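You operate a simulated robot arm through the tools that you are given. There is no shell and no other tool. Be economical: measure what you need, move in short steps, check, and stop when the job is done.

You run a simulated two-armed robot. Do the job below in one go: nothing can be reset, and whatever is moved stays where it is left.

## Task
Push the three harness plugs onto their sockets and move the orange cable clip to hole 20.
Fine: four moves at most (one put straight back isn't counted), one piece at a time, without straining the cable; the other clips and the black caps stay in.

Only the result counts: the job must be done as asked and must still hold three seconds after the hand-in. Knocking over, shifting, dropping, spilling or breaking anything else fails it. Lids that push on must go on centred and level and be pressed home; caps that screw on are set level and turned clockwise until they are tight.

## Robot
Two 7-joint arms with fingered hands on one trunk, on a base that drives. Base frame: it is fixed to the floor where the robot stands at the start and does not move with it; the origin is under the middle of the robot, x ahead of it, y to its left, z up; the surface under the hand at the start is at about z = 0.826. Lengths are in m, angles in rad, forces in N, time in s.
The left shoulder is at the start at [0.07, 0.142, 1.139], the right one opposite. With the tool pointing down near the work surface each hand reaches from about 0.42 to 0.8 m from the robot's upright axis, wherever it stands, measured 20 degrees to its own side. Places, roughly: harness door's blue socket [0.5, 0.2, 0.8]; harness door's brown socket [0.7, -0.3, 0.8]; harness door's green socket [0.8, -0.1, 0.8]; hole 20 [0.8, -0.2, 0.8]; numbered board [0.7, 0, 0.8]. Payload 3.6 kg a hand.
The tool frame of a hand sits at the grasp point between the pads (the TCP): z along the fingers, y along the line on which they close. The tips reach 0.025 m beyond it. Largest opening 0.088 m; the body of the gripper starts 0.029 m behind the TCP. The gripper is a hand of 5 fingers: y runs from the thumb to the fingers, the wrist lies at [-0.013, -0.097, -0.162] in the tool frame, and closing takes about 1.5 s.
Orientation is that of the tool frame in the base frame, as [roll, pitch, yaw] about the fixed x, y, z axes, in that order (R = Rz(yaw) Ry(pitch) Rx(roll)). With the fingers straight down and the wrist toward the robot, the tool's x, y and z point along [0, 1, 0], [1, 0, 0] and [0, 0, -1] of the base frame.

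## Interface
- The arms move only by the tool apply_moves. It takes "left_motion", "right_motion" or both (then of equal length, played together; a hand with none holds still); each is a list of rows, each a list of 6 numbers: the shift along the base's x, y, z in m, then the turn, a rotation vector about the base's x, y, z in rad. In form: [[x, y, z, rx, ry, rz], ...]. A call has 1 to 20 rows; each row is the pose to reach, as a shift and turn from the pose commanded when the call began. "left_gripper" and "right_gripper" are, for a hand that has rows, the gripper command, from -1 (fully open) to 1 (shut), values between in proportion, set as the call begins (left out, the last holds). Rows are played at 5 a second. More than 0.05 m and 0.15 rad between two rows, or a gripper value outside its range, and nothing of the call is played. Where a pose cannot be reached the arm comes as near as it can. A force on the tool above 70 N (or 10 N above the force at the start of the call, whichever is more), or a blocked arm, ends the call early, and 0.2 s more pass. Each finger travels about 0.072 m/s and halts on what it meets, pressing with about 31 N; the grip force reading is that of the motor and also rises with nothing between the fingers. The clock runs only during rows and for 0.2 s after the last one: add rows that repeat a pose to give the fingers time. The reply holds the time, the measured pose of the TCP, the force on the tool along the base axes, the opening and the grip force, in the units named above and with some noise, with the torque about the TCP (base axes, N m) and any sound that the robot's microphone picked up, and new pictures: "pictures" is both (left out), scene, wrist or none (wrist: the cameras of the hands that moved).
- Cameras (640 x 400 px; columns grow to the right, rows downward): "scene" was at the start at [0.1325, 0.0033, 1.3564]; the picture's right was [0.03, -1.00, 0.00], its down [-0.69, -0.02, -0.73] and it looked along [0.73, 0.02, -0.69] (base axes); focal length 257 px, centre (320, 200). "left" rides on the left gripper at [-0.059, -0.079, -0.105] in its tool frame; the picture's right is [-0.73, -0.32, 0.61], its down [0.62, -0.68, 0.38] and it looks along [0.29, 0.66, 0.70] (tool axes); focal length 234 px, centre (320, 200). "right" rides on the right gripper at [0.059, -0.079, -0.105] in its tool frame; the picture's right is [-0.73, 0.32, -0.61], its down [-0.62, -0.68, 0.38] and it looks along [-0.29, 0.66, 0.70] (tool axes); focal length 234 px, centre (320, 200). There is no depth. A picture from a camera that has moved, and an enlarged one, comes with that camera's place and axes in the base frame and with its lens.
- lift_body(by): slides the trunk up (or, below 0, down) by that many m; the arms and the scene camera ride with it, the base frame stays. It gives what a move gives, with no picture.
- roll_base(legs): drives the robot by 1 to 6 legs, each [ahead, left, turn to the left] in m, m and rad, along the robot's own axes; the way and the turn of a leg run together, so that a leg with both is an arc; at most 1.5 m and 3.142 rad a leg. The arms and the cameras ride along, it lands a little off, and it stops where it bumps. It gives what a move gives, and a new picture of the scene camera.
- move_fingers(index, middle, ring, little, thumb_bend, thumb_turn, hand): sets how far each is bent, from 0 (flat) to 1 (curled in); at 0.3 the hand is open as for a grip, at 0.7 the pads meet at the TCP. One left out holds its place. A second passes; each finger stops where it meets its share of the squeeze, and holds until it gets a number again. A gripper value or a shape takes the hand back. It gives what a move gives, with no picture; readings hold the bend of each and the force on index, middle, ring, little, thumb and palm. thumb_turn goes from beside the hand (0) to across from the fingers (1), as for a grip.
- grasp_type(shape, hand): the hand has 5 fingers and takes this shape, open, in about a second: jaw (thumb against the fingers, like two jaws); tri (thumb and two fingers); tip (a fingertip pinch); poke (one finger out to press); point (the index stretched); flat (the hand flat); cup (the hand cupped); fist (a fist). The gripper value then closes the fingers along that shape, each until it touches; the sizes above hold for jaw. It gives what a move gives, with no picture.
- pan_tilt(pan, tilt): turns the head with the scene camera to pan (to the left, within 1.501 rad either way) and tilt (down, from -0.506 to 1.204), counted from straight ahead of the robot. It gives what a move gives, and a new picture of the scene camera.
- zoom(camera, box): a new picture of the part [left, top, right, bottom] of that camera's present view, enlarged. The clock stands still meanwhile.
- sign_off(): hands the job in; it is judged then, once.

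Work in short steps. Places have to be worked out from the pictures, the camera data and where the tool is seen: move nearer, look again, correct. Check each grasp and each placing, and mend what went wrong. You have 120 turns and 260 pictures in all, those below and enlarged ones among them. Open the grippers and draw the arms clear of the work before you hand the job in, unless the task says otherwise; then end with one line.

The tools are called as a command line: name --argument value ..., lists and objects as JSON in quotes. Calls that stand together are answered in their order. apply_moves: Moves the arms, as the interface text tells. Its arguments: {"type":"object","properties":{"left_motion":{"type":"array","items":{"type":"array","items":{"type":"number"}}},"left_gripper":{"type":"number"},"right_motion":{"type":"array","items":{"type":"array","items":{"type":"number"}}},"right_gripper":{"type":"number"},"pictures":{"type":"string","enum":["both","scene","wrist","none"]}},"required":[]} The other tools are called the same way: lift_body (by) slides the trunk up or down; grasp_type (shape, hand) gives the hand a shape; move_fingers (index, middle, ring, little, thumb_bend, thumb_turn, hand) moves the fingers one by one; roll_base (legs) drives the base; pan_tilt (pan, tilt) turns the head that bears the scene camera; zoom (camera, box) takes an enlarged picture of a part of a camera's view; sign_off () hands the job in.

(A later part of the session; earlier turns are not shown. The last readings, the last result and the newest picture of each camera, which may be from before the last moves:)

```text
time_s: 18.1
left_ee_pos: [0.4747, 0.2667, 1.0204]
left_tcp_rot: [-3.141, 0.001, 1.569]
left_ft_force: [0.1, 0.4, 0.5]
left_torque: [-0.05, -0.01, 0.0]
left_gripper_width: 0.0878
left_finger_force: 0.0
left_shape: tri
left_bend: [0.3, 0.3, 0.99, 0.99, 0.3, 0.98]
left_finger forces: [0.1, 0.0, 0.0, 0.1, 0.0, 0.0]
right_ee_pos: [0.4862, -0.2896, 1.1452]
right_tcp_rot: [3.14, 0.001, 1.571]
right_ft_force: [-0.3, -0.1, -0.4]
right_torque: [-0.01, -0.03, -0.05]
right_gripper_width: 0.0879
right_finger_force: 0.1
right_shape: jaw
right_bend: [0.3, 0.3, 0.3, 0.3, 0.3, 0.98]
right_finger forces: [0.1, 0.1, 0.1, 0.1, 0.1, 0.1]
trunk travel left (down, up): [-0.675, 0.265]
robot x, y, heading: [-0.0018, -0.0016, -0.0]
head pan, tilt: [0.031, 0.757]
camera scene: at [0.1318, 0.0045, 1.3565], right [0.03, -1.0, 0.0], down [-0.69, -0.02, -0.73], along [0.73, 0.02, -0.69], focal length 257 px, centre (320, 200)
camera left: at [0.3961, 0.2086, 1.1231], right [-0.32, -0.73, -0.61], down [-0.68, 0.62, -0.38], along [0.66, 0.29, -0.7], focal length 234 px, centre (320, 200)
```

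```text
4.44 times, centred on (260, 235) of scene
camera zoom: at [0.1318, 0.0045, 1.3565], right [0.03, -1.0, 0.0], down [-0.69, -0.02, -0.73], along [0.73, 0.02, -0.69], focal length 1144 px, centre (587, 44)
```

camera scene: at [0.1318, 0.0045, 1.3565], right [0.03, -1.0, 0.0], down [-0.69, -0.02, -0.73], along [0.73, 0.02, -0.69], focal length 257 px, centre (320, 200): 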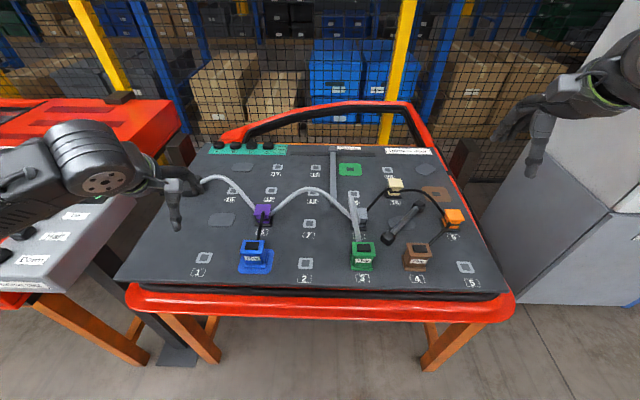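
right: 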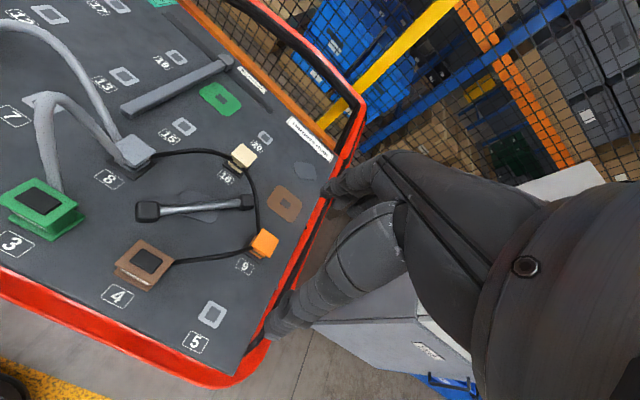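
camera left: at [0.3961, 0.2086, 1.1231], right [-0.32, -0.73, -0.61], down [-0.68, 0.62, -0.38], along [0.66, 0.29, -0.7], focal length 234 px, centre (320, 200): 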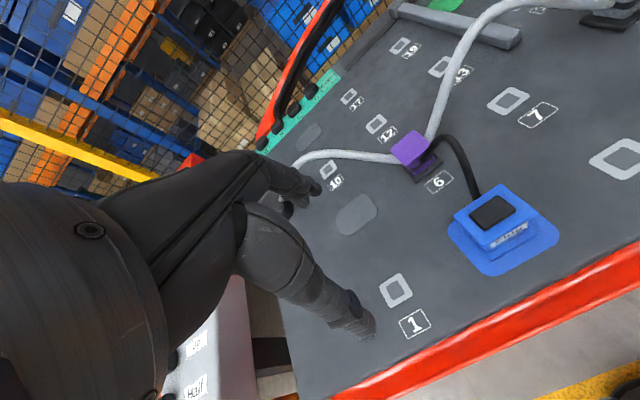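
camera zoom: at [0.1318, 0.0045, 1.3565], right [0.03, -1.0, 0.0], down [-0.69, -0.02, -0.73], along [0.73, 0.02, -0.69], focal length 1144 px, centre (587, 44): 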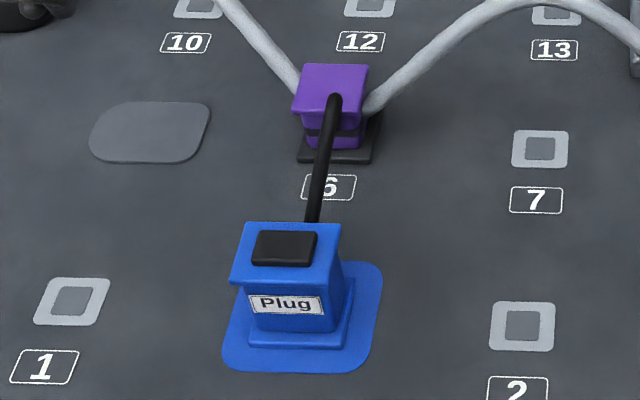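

Blue is seated on its socket. Next the brown plug: I set the right hand to tri and bring it above the plug at about (0.47, −0.21).

grasp_type --shape "tri" --hand "right"

apply_moves --right_motion '[[-0.004, 0.02, -0.03, 0, 0, 0], [-0.008, 0.04, -0.065, 0, 0, 0], [-0.012, 0.06, -0.1, 0, 0, 0], [-0.015, 0.08, -0.135, 0, 0, 0], [-0.016, 0.08, -0.155, 0, 0, 0], [-0.016, 0.08, -0.155, 0, 0, 0]]'

zoom --camera "right" --box '[120, 100, 420, 340]'

zoom --camera "scene" --box '[360, 170, 480, 280]'

```text
time_s: 19.0
left_ee_pos: [0.476, 0.2655, 1.0185]
left_tcp_rot: [3.14, -0.001, 1.573]
left_ft_force: [0.3, 0.3, -0.2]
left_torque: [-0.06, 0.01, 0.03]
left_gripper_width: 0.0879
left_finger_force: 0.1
left_shape: tri
left_bend: [0.3, 0.3, 0.99, 0.99, 0.3, 0.98]
left_finger forces: [0.1, 0.1, 0.0, 0.1, 0.1, 0.0]
right_ee_pos: [0.4868, -0.2909, 1.1467]
right_tcp_rot: [-3.141, 0.001, 1.572]
right_ft_force: [-0.9, -0.2, 0.5]
right_torque: [0.01, -0.02, -0.02]
right_gripper_width: 0.0877
right_finger_force: 0.0
right_shape: tri
right_bend: [0.3, 0.3, 0.99, 0.99, 0.3, 0.98]
right_finger forces: [0.0, 0.0, 0.0, 0.0, 0.0, 0.0]
trunk travel left (down, up): [-0.675, 0.265]
robot x, y, heading: [0.0032, 0.0017, -0.0]
head pan, tilt: [0.031, 0.757]
```

```text
time_s: 20.4
left_ee_pos: [0.4746, 0.2669, 1.0202]
left_tcp_rot: [3.141, 0.0, 1.572]
left_ft_force: [0.7, 0.8, -0.6]
left_torque: [-0.01, 0.02, 0.01]
left_gripper_width: 0.0874
left_finger_force: 0.0
left_shape: tri
left_bend: [0.3, 0.3, 0.99, 0.99, 0.3, 0.98]
left_finger forces: [0.0, 0.0, 0.0, 0.0, 0.0, 0.0]
right_ee_pos: [0.4691, -0.2116, 0.9904]
right_tcp_rot: [3.141, 0.001, 1.571]
right_ft_force: [-0.2, -0.6, 0.0]
right_torque: [0.01, 0.01, -0.02]
right_gripper_width: 0.0881
right_finger_force: 0.1
right_shape: tri
right_bend: [0.3, 0.3, 0.99, 0.99, 0.3, 0.98]
right_finger forces: [0.0, 0.0, 0.1, 0.0, 0.1, 0.0]
trunk travel left (down, up): [-0.675, 0.265]
robot x, y, heading: [0.0034, -0.0004, 0.002]
head pan, tilt: [0.031, 0.757]
camera scene: at [0.1322, 0.0036, 1.3564], right [0.03, -1.0, 0.0], down [-0.69, -0.02, -0.73], along [0.73, 0.02, -0.69], focal length 257 px, centre (320, 200)
camera right: at [0.3906, -0.1534, 1.0956], right [0.32, -0.73, 0.61], down [-0.68, -0.62, -0.38], along [0.66, -0.29, -0.7], focal length 234 px, centre (320, 200)
```

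scene: 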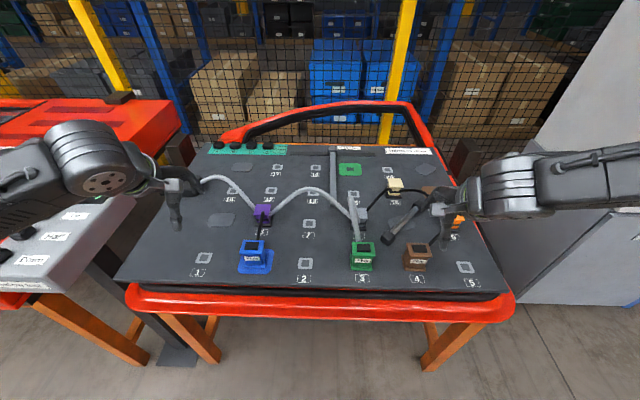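
right: 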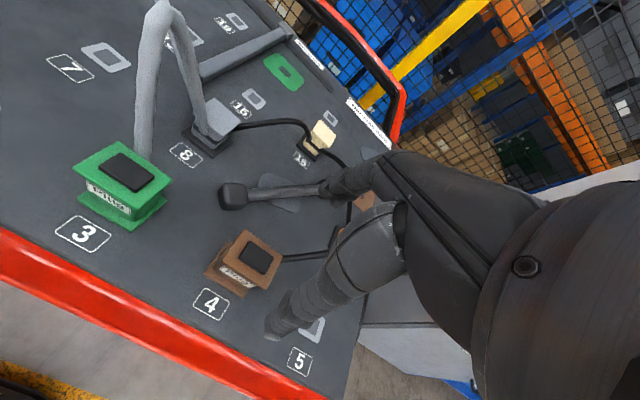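

```text
1.67 times, centred on (270, 220) of right
camera zoom: at [0.3906, -0.1534, 1.0956], right [0.32, -0.73, 0.61], down [-0.68, -0.62, -0.38], along [0.66, -0.29, -0.7], focal length 390 px, centre (403, 167)
```

zoom: 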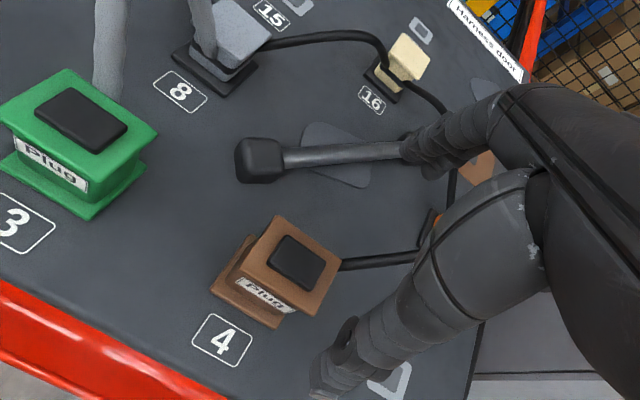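

```text
3.64 times, centred on (420, 225) of scene
camera zoom: at [0.1322, 0.0036, 1.3564], right [0.03, -1.0, 0.0], down [-0.69, -0.02, -0.73], along [0.73, 0.02, -0.69], focal length 936 px, centre (-44, 109)
```

zoom: 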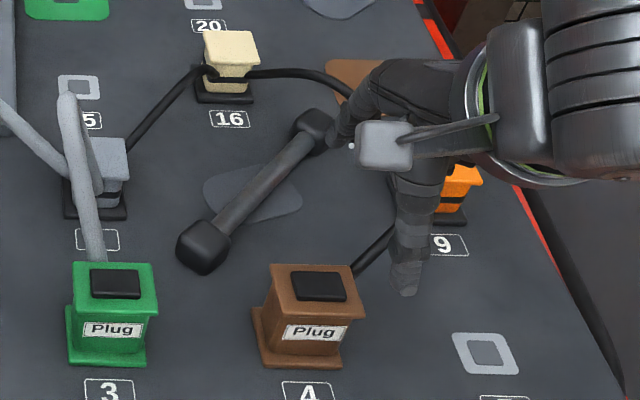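

Both cameras put the brown plug cap at (0.478, −0.206, 0.89). I partly close to keep clear of the door handle, then descend around the plug.

apply_moves --right_motion '[[0.004, 0.003, -0.03, 0, 0, 0], [0.0085, 0.0065, -0.06, 0, 0, 0], [0.0085, 0.0065, -0.085, 0, 0, 0], [0.0085, 0.0065, -0.085, 0, 0, 0]]' --right_gripper -0.6 --pictures "none"

zoom --camera "right" --box '[120, 100, 420, 340]'

zoom --camera "scene" --box '[360, 170, 480, 280]'

```text
time_s: 21.4
left_ee_pos: [0.4764, 0.2672, 1.0198]
left_tcp_rot: [3.142, -0.001, 1.571]
left_ft_force: [-0.2, -0.6, -1.5]
left_torque: [-0.01, 0.0, -0.01]
left_gripper_width: 0.0876
left_finger_force: 0.1
left_shape: tri
left_bend: [0.3, 0.3, 0.99, 0.99, 0.3, 0.98]
left_finger forces: [0.0, 0.0, 0.0, 0.1, 0.0, 0.1]
right_ee_pos: [0.4793, -0.2031, 0.9063]
right_tcp_rot: [-3.14, 0.001, 1.57]
right_ft_force: [1.0, 0.0, 0.0]
right_torque: [-0.02, -0.02, 0.05]
right_gripper_width: 0.0705
right_finger_force: 0.0
right_shape: tri
right_bend: [0.27, 0.34, 0.99, 0.99, 0.49, 0.99]
right_finger forces: [0.0, 0.1, 0.0, 0.0, 0.0, 0.0]
trunk travel left (down, up): [-0.675, 0.265]
robot x, y, heading: [-0.0019, -0.0024, 0.002]
head pan, tilt: [0.031, 0.757]
```

```text
1.67 times, centred on (270, 220) of right
camera zoom: at [0.4004, -0.1464, 1.0121], right [0.32, -0.73, 0.61], down [-0.68, -0.62, -0.38], along [0.66, -0.29, -0.7], focal length 390 px, centre (403, 167)
```

zoom: 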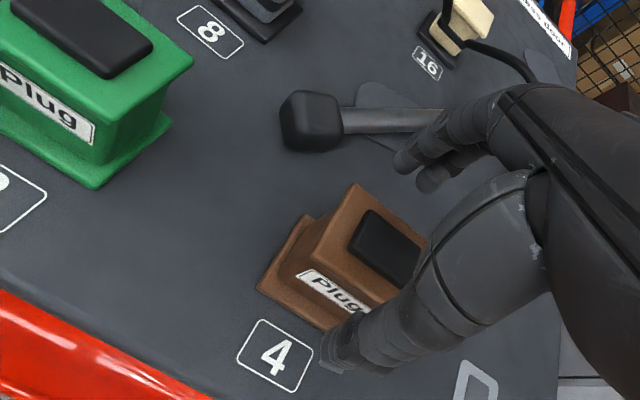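

```text
3.64 times, centred on (420, 225) of scene
camera zoom: at [0.1323, 0.0035, 1.3564], right [0.03, -1.0, 0.0], down [-0.69, -0.02, -0.73], along [0.73, 0.02, -0.69], focal length 936 px, centre (-44, 109)
```

zoom: 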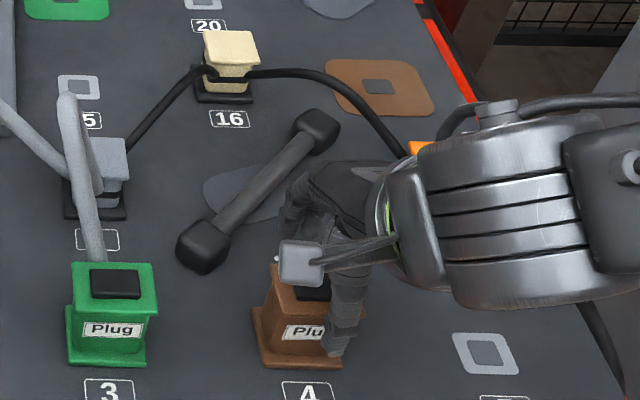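

Alignment checks out: the cap sits under the TCP. I go down to z ≈ 0.882 and close.

apply_moves --right_motion '[[-0.001, -0.001, -0.012, 0, 0, 0], [-0.001, -0.001, -0.024, 0, 0, 0], [-0.001, -0.001, -0.024, 0, 0, 0]]' --pictures "none"

apply_moves --right_motion '[[0, 0, 0, 0, 0, 0], [0, 0, 0, 0, 0, 0], [0, 0, 0, 0, 0, 0], [0, 0, 0, 0, 0, 0], [0, 0, 0, 0, 0, 0], [0, 0, 0, 0, 0, 0], [0, 0, 0, 0, 0, 0]]' --right_gripper 1 --pictures "none"

zoom --camera "right" --box '[120, 100, 420, 340]'

zoom --camera "scene" --box '[360, 170, 480, 280]'

```text
time_s: 22.2
left_ee_pos: [0.4753, 0.2664, 1.019]
left_tcp_rot: [3.14, 0.001, 1.571]
left_ft_force: [0.1, 0.3, 0.4]
left_torque: [0.0, 0.01, 0.01]
left_gripper_width: 0.0876
left_finger_force: 0.0
left_shape: tri
left_bend: [0.3, 0.3, 0.99, 0.99, 0.3, 0.98]
left_finger forces: [0.0, 0.0, 0.1, 0.1, 0.1, 0.0]
right_ee_pos: [0.4773, -0.2041, 0.8829]
right_tcp_rot: [3.141, -0.001, 1.571]
right_ft_force: [0.4, 0.4, -0.4]
right_torque: [-0.01, -0.01, 0.0]
right_gripper_width: 0.0706
right_finger_force: 0.0
right_shape: tri
right_bend: [0.27, 0.34, 0.99, 0.99, 0.49, 0.99]
right_finger forces: [0.1, 0.0, 0.0, 0.1, 0.0, 0.0]
trunk travel left (down, up): [-0.675, 0.265]
robot x, y, heading: [0.0032, -0.0009, 0.001]
head pan, tilt: [0.031, 0.757]
```

```text
time_s: 23.8
left_ee_pos: [0.4758, 0.2659, 1.0193]
left_tcp_rot: [3.14, 0.001, 1.574]
left_ft_force: [1.2, -0.2, -0.1]
left_torque: [-0.02, 0.0, -0.01]
left_gripper_width: 0.0877
left_finger_force: 0.1
left_shape: tri
left_bend: [0.3, 0.3, 0.99, 0.99, 0.3, 0.98]
left_finger forces: [0.0, 0.0, 0.0, 0.1, 0.0, 0.0]
right_ee_pos: [0.4788, -0.2052, 0.8837]
right_tcp_rot: [3.141, 0.0, 1.57]
right_ft_force: [0.7, -0.3, -1.5]
right_torque: [-0.01, 0.02, 0.03]
right_gripper_width: 0.0263
right_finger_force: 31.2
right_shape: tri
right_bend: [0.74, 0.54, 1.0, 1.0, 0.74, 1.0]
right_finger forces: [13.9, 13.9, 0.0, 0.0, 28.0, 0.0]
trunk travel left (down, up): [-0.675, 0.265]
robot x, y, heading: [0.0004, 0.0022, 0.002]
head pan, tilt: [0.031, 0.757]
```

```text
1.67 times, centred on (270, 220) of right
camera zoom: at [0.4001, -0.147, 0.988], right [0.32, -0.73, 0.61], down [-0.68, -0.62, -0.38], along [0.66, -0.29, -0.7], focal length 390 px, centre (403, 167)
```

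zoom: 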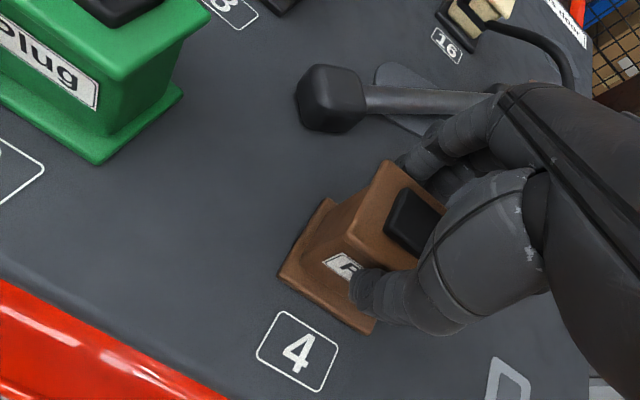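

```text
3.64 times, centred on (420, 225) of scene
camera zoom: at [0.1328, 0.0033, 1.3563], right [0.03, -1.0, 0.0], down [-0.69, -0.02, -0.73], along [0.73, 0.02, -0.69], focal length 936 px, centre (-44, 109)
```

zoom: 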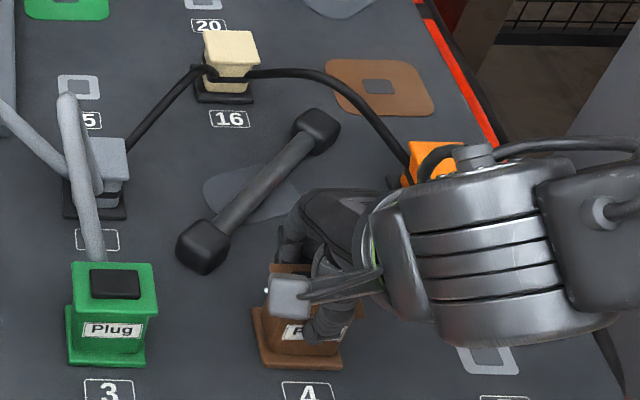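

Same good grip as on blue. I lift the brown plug straight up by 9 cm, enough to clear the low orange–cream cable arch (≈0.875).

apply_moves --right_motion '[[0, 0, 0.004, 0, 0, 0], [0, 0, 0.008, 0, 0, 0], [0, 0, 0.015, 0, 0, 0], [0, 0, 0.03, 0, 0, 0], [0.02, -0.01, 0.05, 0, 0, 0], [0.04, -0.02, 0.07, 0, 0, 0], [0.05, -0.025, 0.09, 0, 0, 0], [0.05, -0.025, 0.09, 0, 0, 0]]' --pictures "wrist"

pan_tilt --pan 0 --tilt 1.2

```text
time_s: 25.6
left_ee_pos: [0.4761, 0.2653, 1.0187]
left_tcp_rot: [-3.141, -0.002, 1.576]
left_ft_force: [0.1, 0.3, 1.8]
left_torque: [0.0, 0.0, 0.0]
left_gripper_width: 0.0878
left_finger_force: 0.0
left_shape: tri
left_bend: [0.3, 0.3, 0.99, 0.99, 0.3, 0.98]
left_finger forces: [0.0, 0.0, 0.1, 0.0, 0.0, 0.0]
right_ee_pos: [0.529, -0.2315, 0.9702]
right_tcp_rot: [3.14, 0.0, 1.571]
right_ft_force: [0.6, -0.2, -0.5]
right_torque: [0.0, 0.0, 0.03]
right_gripper_width: 0.0261
right_finger_force: 31.0
right_shape: tri
right_bend: [0.74, 0.54, 1.0, 1.0, 0.74, 1.0]
right_finger forces: [14.8, 14.6, 0.1, 0.0, 29.4, 0.1]
trunk travel left (down, up): [-0.675, 0.265]
robot x, y, heading: [-0.002, 0.0032, 0.002]
head pan, tilt: [0.031, 0.757]
camera right: at [0.4497, -0.1728, 1.076], right [0.32, -0.73, 0.61], down [-0.68, -0.62, -0.38], along [0.66, -0.29, -0.7], focal length 234 px, centre (320, 200)
```

right: 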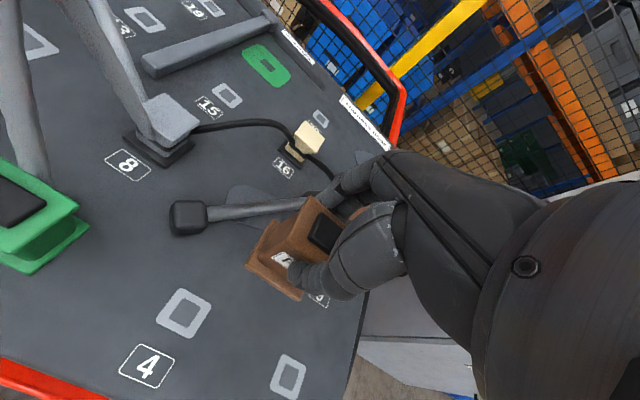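

```text
time_s: 26.5
left_ee_pos: [0.4747, 0.2676, 1.0197]
left_tcp_rot: [-3.141, 0.0, 1.571]
left_ft_force: [-0.3, 0.1, -0.4]
left_torque: [0.01, -0.03, 0.02]
left_gripper_width: 0.0874
left_finger_force: 0.1
left_shape: tri
left_bend: [0.3, 0.3, 0.99, 0.99, 0.3, 0.98]
left_finger forces: [0.1, 0.0, 0.0, 0.0, 0.1, 0.0]
right_ee_pos: [0.5285, -0.2304, 0.9709]
right_tcp_rot: [3.139, 0.0, 1.57]
right_ft_force: [-0.1, 1.0, 0.1]
right_torque: [-0.01, -0.02, -0.01]
right_gripper_width: 0.026
right_finger_force: 30.9
right_shape: tri
right_bend: [0.74, 0.54, 1.0, 1.0, 0.74, 1.0]
right_finger forces: [14.8, 14.6, 0.1, 0.1, 29.4, 0.0]
trunk travel left (down, up): [-0.675, 0.265]
robot x, y, heading: [0.0013, -0.0003, -0.003]
head pan, tilt: [0.0, 1.201]
camera scene: at [0.1061, 0.0008, 1.3253], right [0.0, -1.0, 0.0], down [-0.93, 0.0, -0.36], along [0.36, 0.0, -0.93], focal length 257 px, centre (320, 200)
```

scene: 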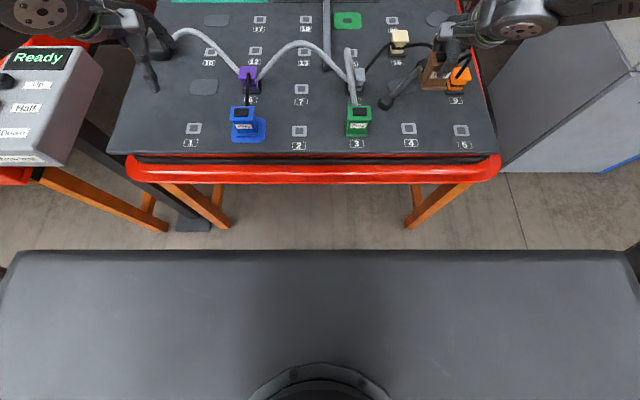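

Brown is out and held. Sight lines show at least 0.13 m free between my base and the table legs/rim, so I drive 0.10 m ahead to bring the far targets in reach.

roll_base --legs '[[0.1, 0, 0]]'

pan_tilt --pan -0.2 --tilt 0.85

```text
time_s: 27.6
left_ee_pos: [0.5766, 0.2663, 1.0197]
left_tcp_rot: [3.141, -0.001, 1.573]
left_ft_force: [0.4, 0.4, -0.2]
left_torque: [0.01, -0.01, 0.01]
left_gripper_width: 0.0876
left_finger_force: 0.0
left_shape: tri
left_bend: [0.3, 0.3, 0.99, 0.99, 0.3, 0.98]
left_finger forces: [0.0, 0.1, 0.0, 0.1, 0.0, 0.0]
right_ee_pos: [0.6302, -0.2294, 0.9707]
right_tcp_rot: [3.14, 0.002, 1.572]
right_ft_force: [-0.5, -0.5, -0.7]
right_torque: [0.0, 0.0, 0.01]
right_gripper_width: 0.0261
right_finger_force: 31.1
right_shape: tri
right_bend: [0.74, 0.54, 1.0, 1.0, 0.74, 1.0]
right_finger forces: [14.8, 14.6, 0.0, 0.0, 29.4, 0.0]
trunk travel left (down, up): [-0.675, 0.265]
robot x, y, heading: [0.0995, 0.0017, -0.001]
head pan, tilt: [0.0, 1.201]
camera scene: at [0.2068, 0.0009, 1.3252], right [0.0, -1.0, 0.0], down [-0.93, 0.0, -0.36], along [0.36, 0.0, -0.93], focal length 257 px, centre (320, 200)
```

scene: 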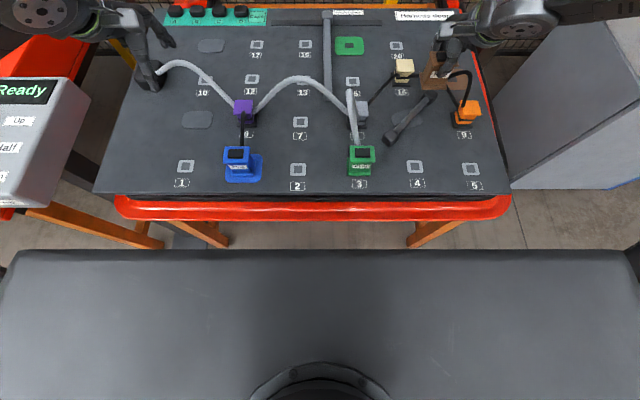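

```text
time_s: 28.5
left_ee_pos: [0.5765, 0.2665, 1.0201]
left_tcp_rot: [3.141, 0.0, 1.573]
left_ft_force: [0.1, 0.2, -0.2]
left_torque: [-0.01, 0.0, -0.02]
left_gripper_width: 0.0878
left_finger_force: 0.1
left_shape: tri
left_bend: [0.3, 0.3, 0.99, 0.99, 0.3, 0.98]
left_finger forces: [0.1, 0.1, 0.1, 0.1, 0.0, 0.1]
right_ee_pos: [0.6301, -0.2305, 0.9711]
right_tcp_rot: [-3.141, 0.0, 1.572]
right_ft_force: [0.6, 0.2, -0.3]
right_torque: [-0.04, 0.02, 0.02]
right_gripper_width: 0.026
right_finger_force: 31.3
right_shape: tri
right_bend: [0.74, 0.54, 1.0, 1.0, 0.74, 1.0]
right_finger forces: [14.8, 14.6, 0.0, 0.0, 29.4, 0.0]
trunk travel left (down, up): [-0.675, 0.265]
robot x, y, heading: [0.1013, 0.0011, -0.004]
head pan, tilt: [-0.201, 0.85]
camera scene: at [0.2273, -0.0146, 1.3489], right [-0.2, -0.98, 0.0], down [-0.74, 0.15, -0.66], along [0.65, -0.13, -0.75], focal length 257 px, centre (320, 200)
```

scene: 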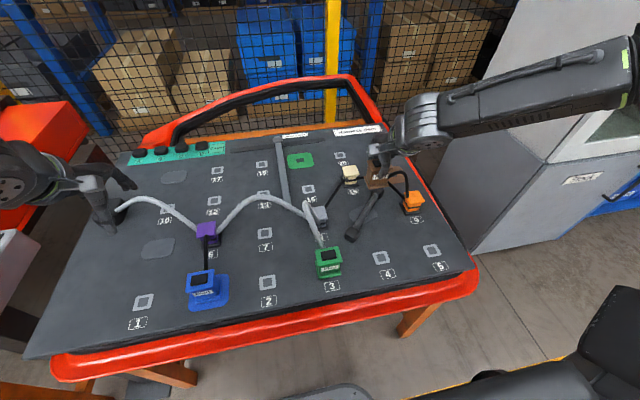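

The base moved cleanly. I now carry the brown plug high over to near its socket (≈[0.728, −0.334]) and look.

apply_moves --right_motion '[[0.02, -0.02, 0, 0, 0, 0], [0.04, -0.04, 0, 0, 0, 0], [0.06, -0.06, 0, 0, 0, 0], [0.08, -0.08, 0, 0, 0, 0], [0.09, -0.1, 0, 0, 0, 0], [0.09, -0.1, 0, 0, 0, 0]]'

zoom --camera "scene" --box '[330, 120, 460, 250]'

zoom --camera "right" --box '[120, 140, 420, 380]'

```text
time_s: 29.9
left_ee_pos: [0.5764, 0.2665, 1.0189]
left_tcp_rot: [3.141, 0.0, 1.572]
left_ft_force: [-0.2, 0.1, 0.3]
left_torque: [0.03, 0.01, 0.0]
left_gripper_width: 0.0879
left_finger_force: 0.2
left_shape: tri
left_bend: [0.3, 0.3, 0.99, 0.99, 0.3, 0.98]
left_finger forces: [0.0, 0.0, 0.0, 0.0, 0.1, 0.0]
right_ee_pos: [0.7193, -0.3301, 0.9714]
right_tcp_rot: [3.139, 0.0, 1.572]
right_ft_force: [0.2, -0.8, -0.3]
right_torque: [0.02, -0.01, 0.02]
right_gripper_width: 0.0265
right_finger_force: 30.4
right_shape: tri
right_bend: [0.74, 0.54, 1.0, 1.0, 0.74, 1.0]
right_finger forces: [14.8, 14.6, 0.1, 0.1, 29.4, 0.0]
trunk travel left (down, up): [-0.675, 0.265]
robot x, y, heading: [0.1023, 0.0027, 0.0]
head pan, tilt: [-0.201, 0.85]
camera scene: at [0.2276, -0.0143, 1.3489], right [-0.2, -0.98, 0.0], down [-0.74, 0.15, -0.66], along [0.65, -0.13, -0.75], focal length 257 px, centre (320, 200)
camera right: at [0.6411, -0.2726, 1.076], right [0.32, -0.73, 0.61], down [-0.68, -0.62, -0.38], along [0.66, -0.29, -0.7], focal length 234 px, centre (320, 200)
```

scene: 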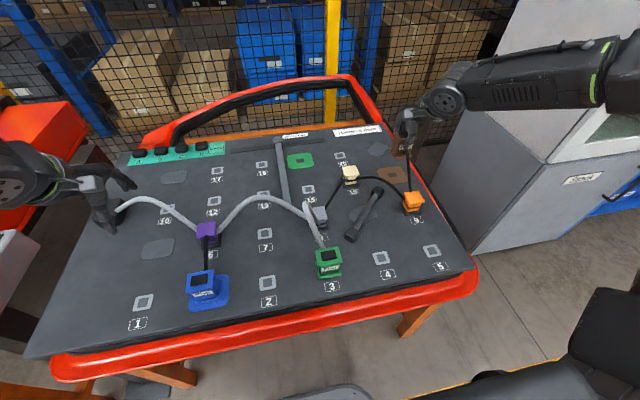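
right: 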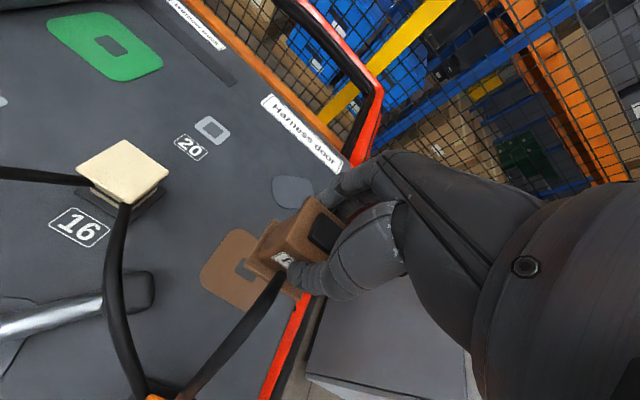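

```text
3.08 times, centred on (395, 185) of scene
camera zoom: at [0.2276, -0.0143, 1.3489], right [-0.2, -0.98, 0.0], down [-0.74, 0.15, -0.66], along [0.65, -0.13, -0.75], focal length 792 px, centre (89, 246)
```

zoom: 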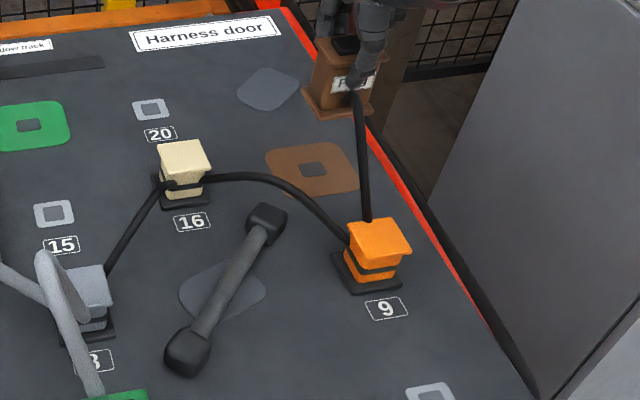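

```text
1.67 times, centred on (270, 260) of right
camera zoom: at [0.6411, -0.2726, 1.076], right [0.32, -0.73, 0.61], down [-0.68, -0.62, -0.38], along [0.66, -0.29, -0.7], focal length 390 px, centre (403, 100)
```

zoom: 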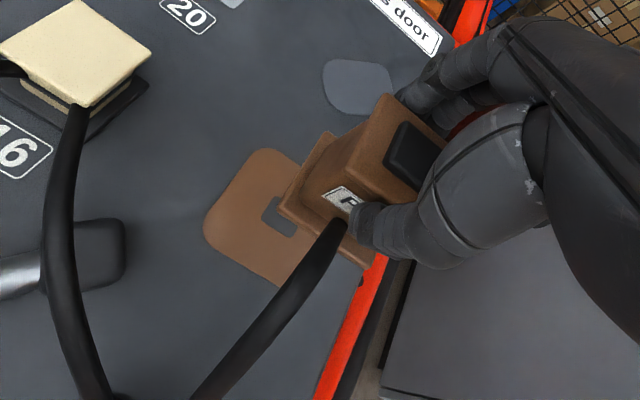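

Scene and wrist cameras agree on the brown socket at about (0.728, −0.334). I shift the last centimetre and lower to ~1.2 cm above the seat.

apply_moves --right_motion '[[0.009, -0.004, -0.02, 0, 0, 0], [0.009, -0.004, -0.045, 0, 0, 0], [0.009, -0.004, -0.065, 0, 0, 0], [0.009, -0.004, -0.075, 0, 0, 0], [0.009, -0.004, -0.075, 0, 0, 0]]' --pictures "none"

zoom --camera "scene" --box '[350, 140, 440, 220]'

zoom --camera "right" --box '[180, 160, 380, 320]'

```text
time_s: 31.1
left_ee_pos: [0.5766, 0.2668, 1.0189]
left_tcp_rot: [3.141, 0.001, 1.57]
left_ft_force: [-0.7, -0.6, -0.8]
left_torque: [0.02, 0.03, 0.03]
left_gripper_width: 0.0879
left_finger_force: 0.0
left_shape: tri
left_bend: [0.3, 0.3, 0.99, 0.99, 0.3, 0.98]
left_finger forces: [0.0, 0.1, 0.0, 0.1, 0.1, 0.0]
right_ee_pos: [0.7281, -0.3349, 0.8951]
right_tcp_rot: [3.141, 0.0, 1.571]
right_ft_force: [-0.7, 0.0, -0.9]
right_torque: [0.0, 0.0, 0.02]
right_gripper_width: 0.0261
right_finger_force: 30.8
right_shape: tri
right_bend: [0.74, 0.54, 1.0, 1.0, 0.74, 1.0]
right_finger forces: [14.9, 14.4, 0.0, 0.0, 29.3, 0.0]
trunk travel left (down, up): [-0.675, 0.265]
robot x, y, heading: [0.0974, 0.0028, 0.001]
head pan, tilt: [-0.201, 0.85]
```

```text
5.00 times, centred on (395, 180) of scene
camera zoom: at [0.2275, -0.0147, 1.3489], right [-0.2, -0.98, 0.0], down [-0.74, 0.15, -0.66], along [0.65, -0.13, -0.75], focal length 1286 px, centre (-55, 300)
```

zoom: 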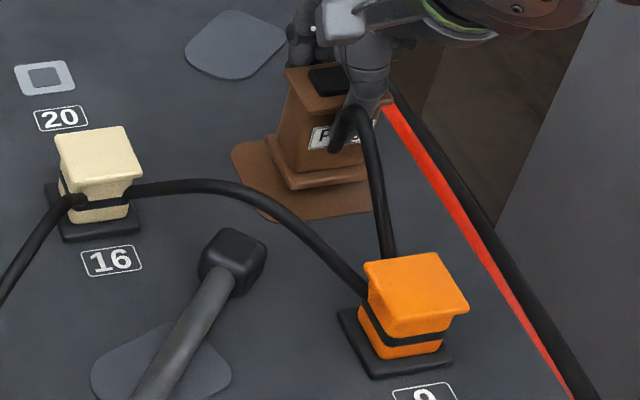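

```text
2.50 times, centred on (280, 240) of right
camera zoom: at [0.649, -0.2772, 1.0013], right [0.32, -0.73, 0.61], down [-0.68, -0.62, -0.38], along [0.66, -0.29, -0.7], focal length 585 px, centre (420, 100)
```

zoom: 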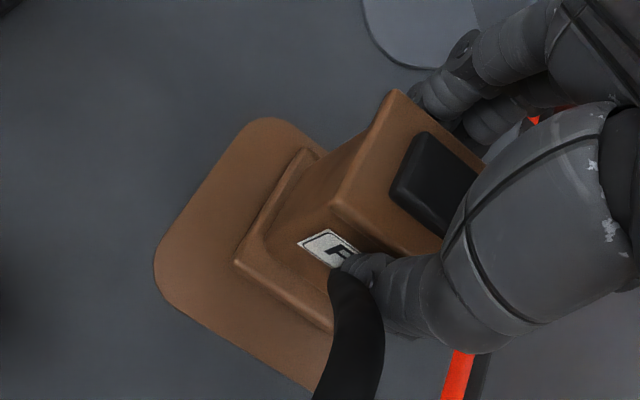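

The plug is parallel to and centred over the brown pad. I lower onto it and press.

apply_moves --right_motion '[[0, 0.0005, -0.004, 0, 0, 0], [0, 0.0005, -0.008, 0, 0, 0], [0, 0.0005, -0.012, 0, 0, 0], [0, 0.0005, -0.016, 0, 0, 0], [0, 0.0005, -0.018, 0, 0, 0]]' --pictures "none"

zoom --camera "right" --box '[180, 160, 380, 320]'

zoom --camera "scene" --box '[350, 140, 440, 220]'

```text
time_s: 32.3
left_ee_pos: [0.5748, 0.2672, 1.0204]
left_tcp_rot: [3.141, 0.002, 1.572]
left_ft_force: [-0.2, 0.8, 0.0]
left_torque: [-0.03, -0.01, -0.01]
left_gripper_width: 0.0877
left_finger_force: 0.1
left_shape: tri
left_bend: [0.3, 0.3, 0.99, 0.99, 0.3, 0.98]
left_finger forces: [0.0, 0.0, 0.0, 0.1, 0.1, 0.1]
right_ee_pos: [0.7284, -0.3324, 0.8816]
right_tcp_rot: [3.136, -0.001, 1.572]
right_ft_force: [3.8, 0.3, 19.0]
right_torque: [-0.03, -0.17, -0.01]
right_gripper_width: 0.0272
right_finger_force: 30.5
right_shape: tri
right_bend: [0.74, 0.54, 1.0, 1.0, 0.74, 1.0]
right_finger forces: [17.1, 17.4, 0.0, 0.0, 30.5, 0.1]
trunk travel left (down, up): [-0.675, 0.265]
robot x, y, heading: [0.1004, -0.0001, -0.001]
head pan, tilt: [-0.201, 0.85]
```

```text
2.50 times, centred on (280, 240) of right
camera zoom: at [0.6489, -0.2745, 0.9861], right [0.32, -0.73, 0.61], down [-0.68, -0.62, -0.39], along [0.66, -0.29, -0.69], focal length 585 px, centre (420, 100)
```

zoom: 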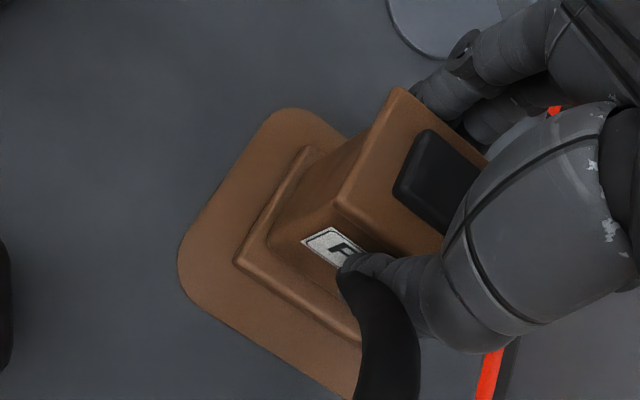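

```text
5.00 times, centred on (395, 180) of scene
camera zoom: at [0.2253, -0.0131, 1.3495], right [-0.2, -0.98, 0.0], down [-0.74, 0.15, -0.66], along [0.65, -0.13, -0.75], focal length 1286 px, centre (-55, 300)
```

zoom: 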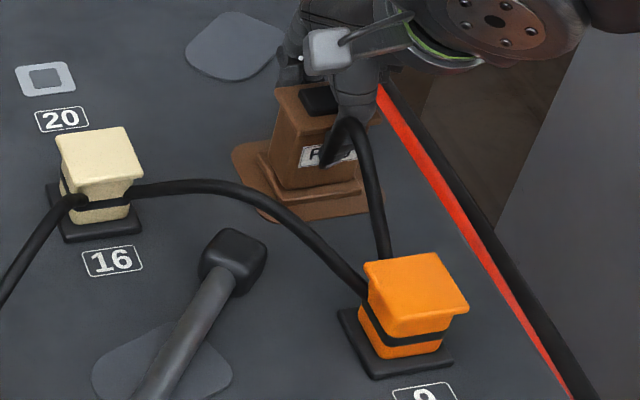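

Force rose to 19 N at z 0.8816 (seated grip height was 0.883), so it is in. I release, back the hand off along its way, and inspect.

apply_moves --right_motion '[[0, 0, 0.004, 0, 0, 0], [0, 0, 0.004, 0, 0, 0], [0, 0, 0.004, 0, 0, 0], [0, 0, 0.004, 0, 0, 0], [0, 0, 0.004, 0, 0, 0], [0, 0, 0.015, 0, 0, 0], [0, 0, 0.04, 0, 0, 0], [0, 0, 0.08, 0, 0, 0], [0, 0, 0.12, 0, 0, 0], [-0.04, 0, 0.14, 0, 0, 0], [-0.07, 0, 0.16, 0, 0, 0]]' --right_gripper -0.7

zoom --camera "scene" --box '[330, 130, 450, 250]'

zoom --camera "right" --box '[140, 100, 440, 360]'

```text
time_s: 34.7
left_ee_pos: [0.5766, 0.2662, 1.0197]
left_tcp_rot: [-3.141, 0.0, 1.571]
left_ft_force: [-0.5, -0.2, 0.6]
left_torque: [0.0, 0.01, -0.01]
left_gripper_width: 0.0878
left_finger_force: 0.1
left_shape: tri
left_bend: [0.3, 0.3, 0.99, 0.99, 0.3, 0.98]
left_finger forces: [0.1, 0.0, 0.0, 0.0, 0.1, 0.0]
right_ee_pos: [0.6565, -0.3348, 1.0404]
right_tcp_rot: [-3.141, 0.0, 1.569]
right_ft_force: [-0.7, -0.8, 0.5]
right_torque: [0.01, 0.02, 0.02]
right_gripper_width: 0.0749
right_finger_force: 0.0
right_shape: tri
right_bend: [0.27, 0.33, 0.99, 0.99, 0.43, 0.99]
right_finger forces: [0.0, 0.0, 0.0, 0.0, 0.0, 0.0]
trunk travel left (down, up): [-0.675, 0.265]
robot x, y, heading: [0.1051, 0.0002, 0.001]
head pan, tilt: [-0.201, 0.85]
camera scene: at [0.226, -0.0148, 1.3491], right [-0.2, -0.98, 0.0], down [-0.74, 0.15, -0.66], along [0.65, -0.13, -0.75], focal length 257 px, centre (320, 200)
camera right: at [0.5783, -0.2766, 1.1452], right [0.32, -0.73, 0.61], down [-0.68, -0.62, -0.38], along [0.66, -0.29, -0.7], focal length 234 px, centre (320, 200)
```

scene: 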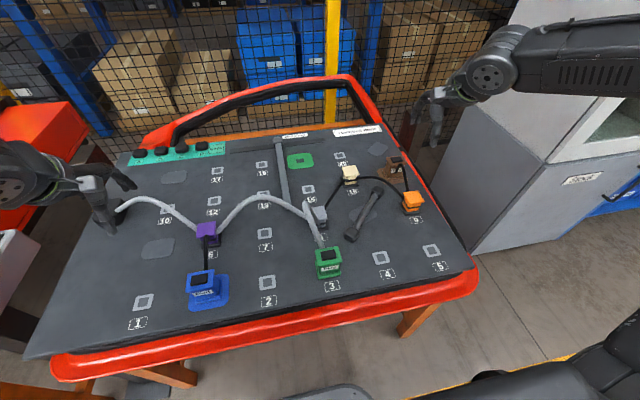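
right: 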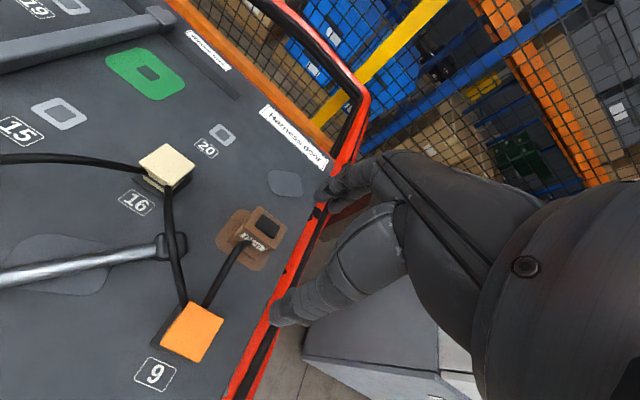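

```text
3.33 times, centred on (390, 190) of scene
camera zoom: at [0.226, -0.0148, 1.3491], right [-0.2, -0.98, 0.0], down [-0.74, 0.15, -0.66], along [0.65, -0.13, -0.75], focal length 858 px, centre (87, 233)
```

zoom: 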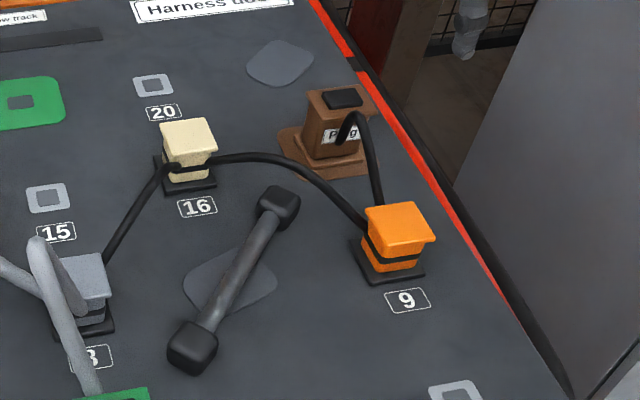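

```text
1.54 times, centred on (290, 230) of right
camera zoom: at [0.5783, -0.2766, 1.1452], right [0.32, -0.73, 0.61], down [-0.68, -0.62, -0.38], along [0.66, -0.29, -0.7], focal length 360 px, centre (366, 154)
```

zoom: 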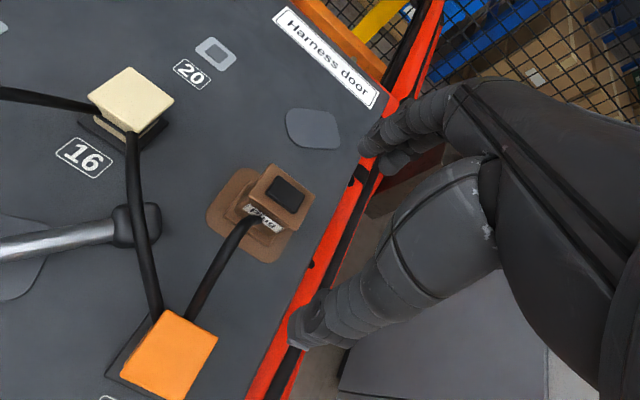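

I zoom in on the brown plug to judge its seating.

zoom --camera "right" --box '[200, 190, 300, 290]'

zoom --camera "scene" --box '[370, 145, 420, 195]'

zoom --camera "scene" --box '[170, 255, 240, 320]'

```text
4.00 times, centred on (250, 240) of right
camera zoom: at [0.5783, -0.2766, 1.1452], right [0.32, -0.73, 0.61], down [-0.68, -0.62, -0.38], along [0.66, -0.29, -0.7], focal length 937 px, centre (600, 40)
```

zoom: 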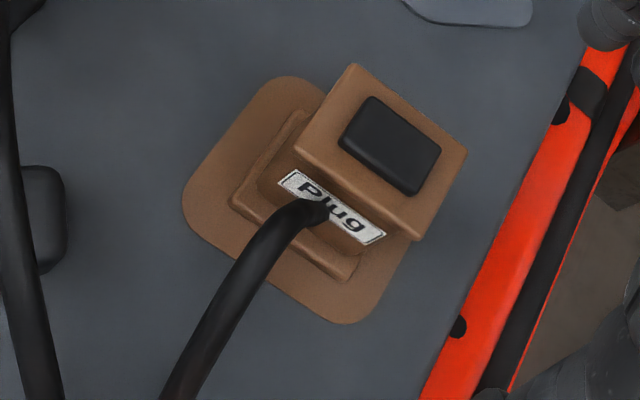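

```text
8.00 times, centred on (395, 170) of scene
camera zoom: at [0.226, -0.0148, 1.3491], right [-0.2, -0.98, 0.0], down [-0.74, 0.15, -0.66], along [0.65, -0.13, -0.75], focal length 2058 px, centre (-280, 440)
```

zoom: 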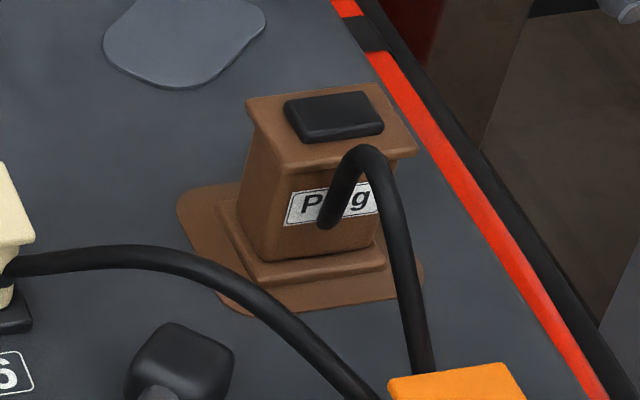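

```text
6.15 times, centred on (205, 288) of scene
camera zoom: at [0.226, -0.0148, 1.3491], right [-0.2, -0.98, 0.0], down [-0.74, 0.15, -0.66], along [0.65, -0.13, -0.75], focal length 1583 px, centre (1028, -338)
```

zoom: 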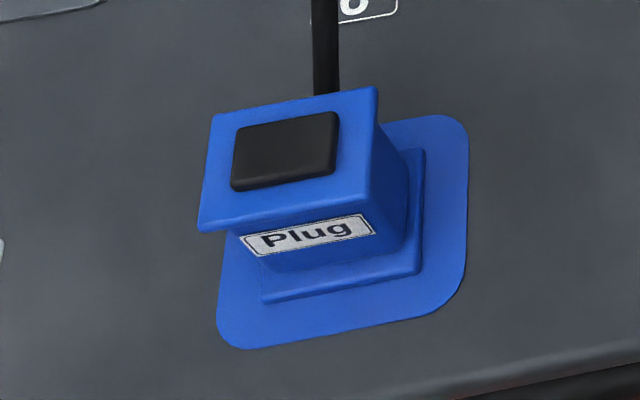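

Brown is centred and flush. Now the orange clip: triangulated top ≈ (0.602, −0.332, 0.867), shorter than the plugs. I position above it and look at where its cables leave.

apply_moves --right_motion '[[-0.02, 0.001, -0.01, 0, 0, 0], [-0.04, 0.002, -0.02, 0, 0, 0], [-0.055, 0.003, -0.04, 0, 0, 0], [-0.055, 0.003, -0.07, 0, 0, 0], [-0.055, 0.003, -0.1, 0, 0, 0], [-0.055, 0.003, -0.1, 0, 0, 0]]' --pictures "none"

zoom --camera "right" --box '[160, 100, 460, 340]'

zoom --camera "scene" --box '[350, 140, 450, 240]'

```text
time_s: 36.1
left_ee_pos: [0.5762, 0.2673, 1.0199]
left_tcp_rot: [3.14, 0.0, 1.574]
left_ft_force: [0.2, 0.5, -0.7]
left_torque: [0.01, -0.03, 0.03]
left_gripper_width: 0.0878
left_finger_force: 0.1
left_shape: tri
left_bend: [0.3, 0.3, 0.99, 0.99, 0.3, 0.98]
left_finger forces: [0.1, 0.0, 0.0, 0.1, 0.0, 0.1]
right_ee_pos: [0.6034, -0.33, 0.938]
right_tcp_rot: [-3.141, 0.002, 1.57]
right_ft_force: [-0.7, -1.1, 0.3]
right_torque: [-0.01, 0.02, 0.01]
right_gripper_width: 0.0748
right_finger_force: 0.1
right_shape: tri
right_bend: [0.27, 0.33, 0.99, 0.99, 0.43, 0.99]
right_finger forces: [0.0, 0.0, 0.0, 0.0, 0.1, 0.1]
trunk travel left (down, up): [-0.675, 0.265]
robot x, y, heading: [0.0961, -0.0015, -0.003]
head pan, tilt: [-0.201, 0.85]
```

```text
1.67 times, centred on (310, 220) of right
camera zoom: at [0.5238, -0.2731, 1.0435], right [0.32, -0.73, 0.61], down [-0.68, -0.62, -0.38], along [0.66, -0.29, -0.7], focal length 390 px, centre (337, 167)
```

zoom: 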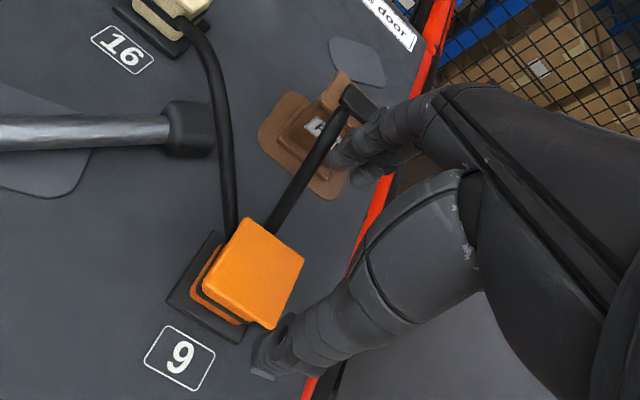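

```text
4.00 times, centred on (400, 190) of scene
camera zoom: at [0.2271, -0.0145, 1.349], right [-0.2, -0.98, 0.0], down [-0.74, 0.15, -0.66], along [0.65, -0.13, -0.75], focal length 1029 px, centre (0, 240)
```

zoom: 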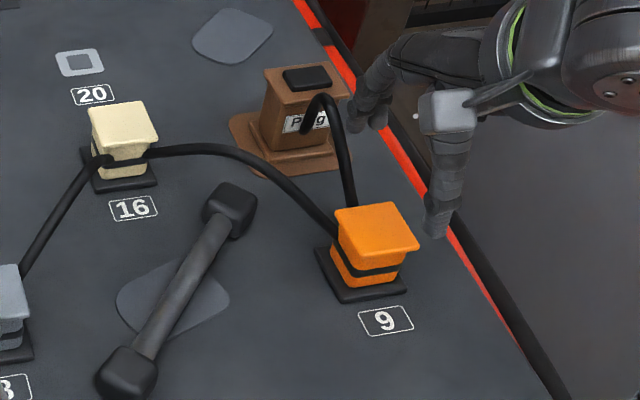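

Cables leave the clip's back now, and will leave its front at hole 20, so gripping its left/right sides is best. I raise the hand, rotate it +90° (wrist to the right) and test that this orientation is reachable.

apply_moves --right_motion '[[0, 0, 0.04, 0, 0, 0], [0, 0, 0.08, 0, 0, 0], [0, 0, 0.1, 0, 0, 0.143], [0, 0, 0.1, 0, 0, 0.286], [0, 0, 0.1, 0, 0, 0.429], [0, 0, 0.1, 0, 0, 0.571], [0, 0, 0.1, 0, 0, 0.714], [0, 0, 0.1, 0, 0, 0.857], [0, 0, 0.1, 0, 0, 1.0], [0, 0, 0.1, 0, 0, 1.143], [0, 0, 0.1, 0, 0, 1.286], [0, 0, 0.1, 0, 0, 1.429], [0, 0, 0.1, 0, 0, 1.571], [0, 0, 0.1, 0, 0, 1.571]]'

```text
time_s: 39.1
left_ee_pos: [0.5761, 0.2665, 1.0196]
left_tcp_rot: [3.141, -0.001, 1.573]
left_ft_force: [0.1, 0.2, -1.0]
left_torque: [0.01, 0.01, 0.02]
left_gripper_width: 0.0879
left_finger_force: 0.0
left_shape: tri
left_bend: [0.3, 0.3, 0.99, 0.99, 0.3, 0.98]
left_finger forces: [0.0, 0.0, 0.0, 0.0, 0.0, 0.0]
right_ee_pos: [0.6038, -0.3304, 1.0384]
right_tcp_rot: [3.141, -0.001, -3.138]
right_ft_force: [-0.4, 1.0, 0.4]
right_torque: [0.02, 0.01, -0.02]
right_gripper_width: 0.0747
right_finger_force: 0.2
right_shape: tri
right_bend: [0.27, 0.33, 0.99, 0.99, 0.43, 0.99]
right_finger forces: [0.0, 0.0, 0.1, 0.0, 0.0, 0.0]
trunk travel left (down, up): [-0.675, 0.265]
robot x, y, heading: [0.1006, 0.0017, 0.0]
head pan, tilt: [-0.201, 0.85]
camera scene: at [0.2272, -0.0149, 1.349], right [-0.2, -0.98, 0.0], down [-0.74, 0.15, -0.66], along [0.65, -0.13, -0.75], focal length 257 px, centre (320, 200)
camera right: at [0.5446, -0.4103, 1.1434], right [0.73, 0.32, 0.61], down [0.63, -0.68, -0.38], along [0.29, 0.66, -0.7], focal length 234 px, centre (320, 200)
```

scene: 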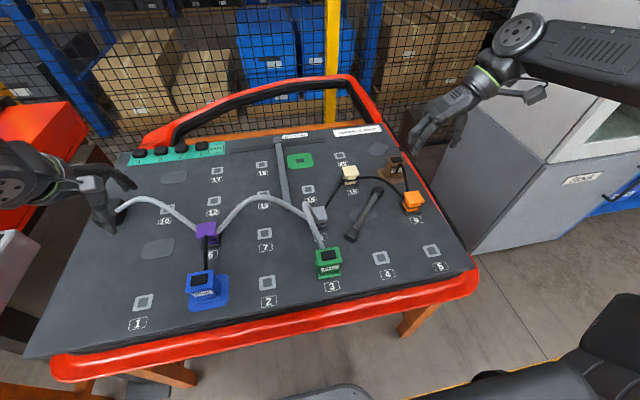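
right: 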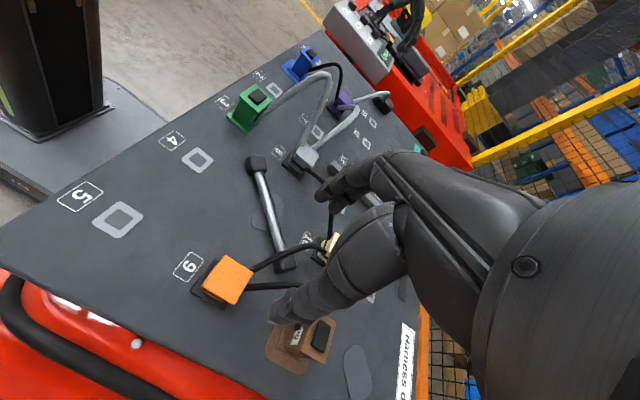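

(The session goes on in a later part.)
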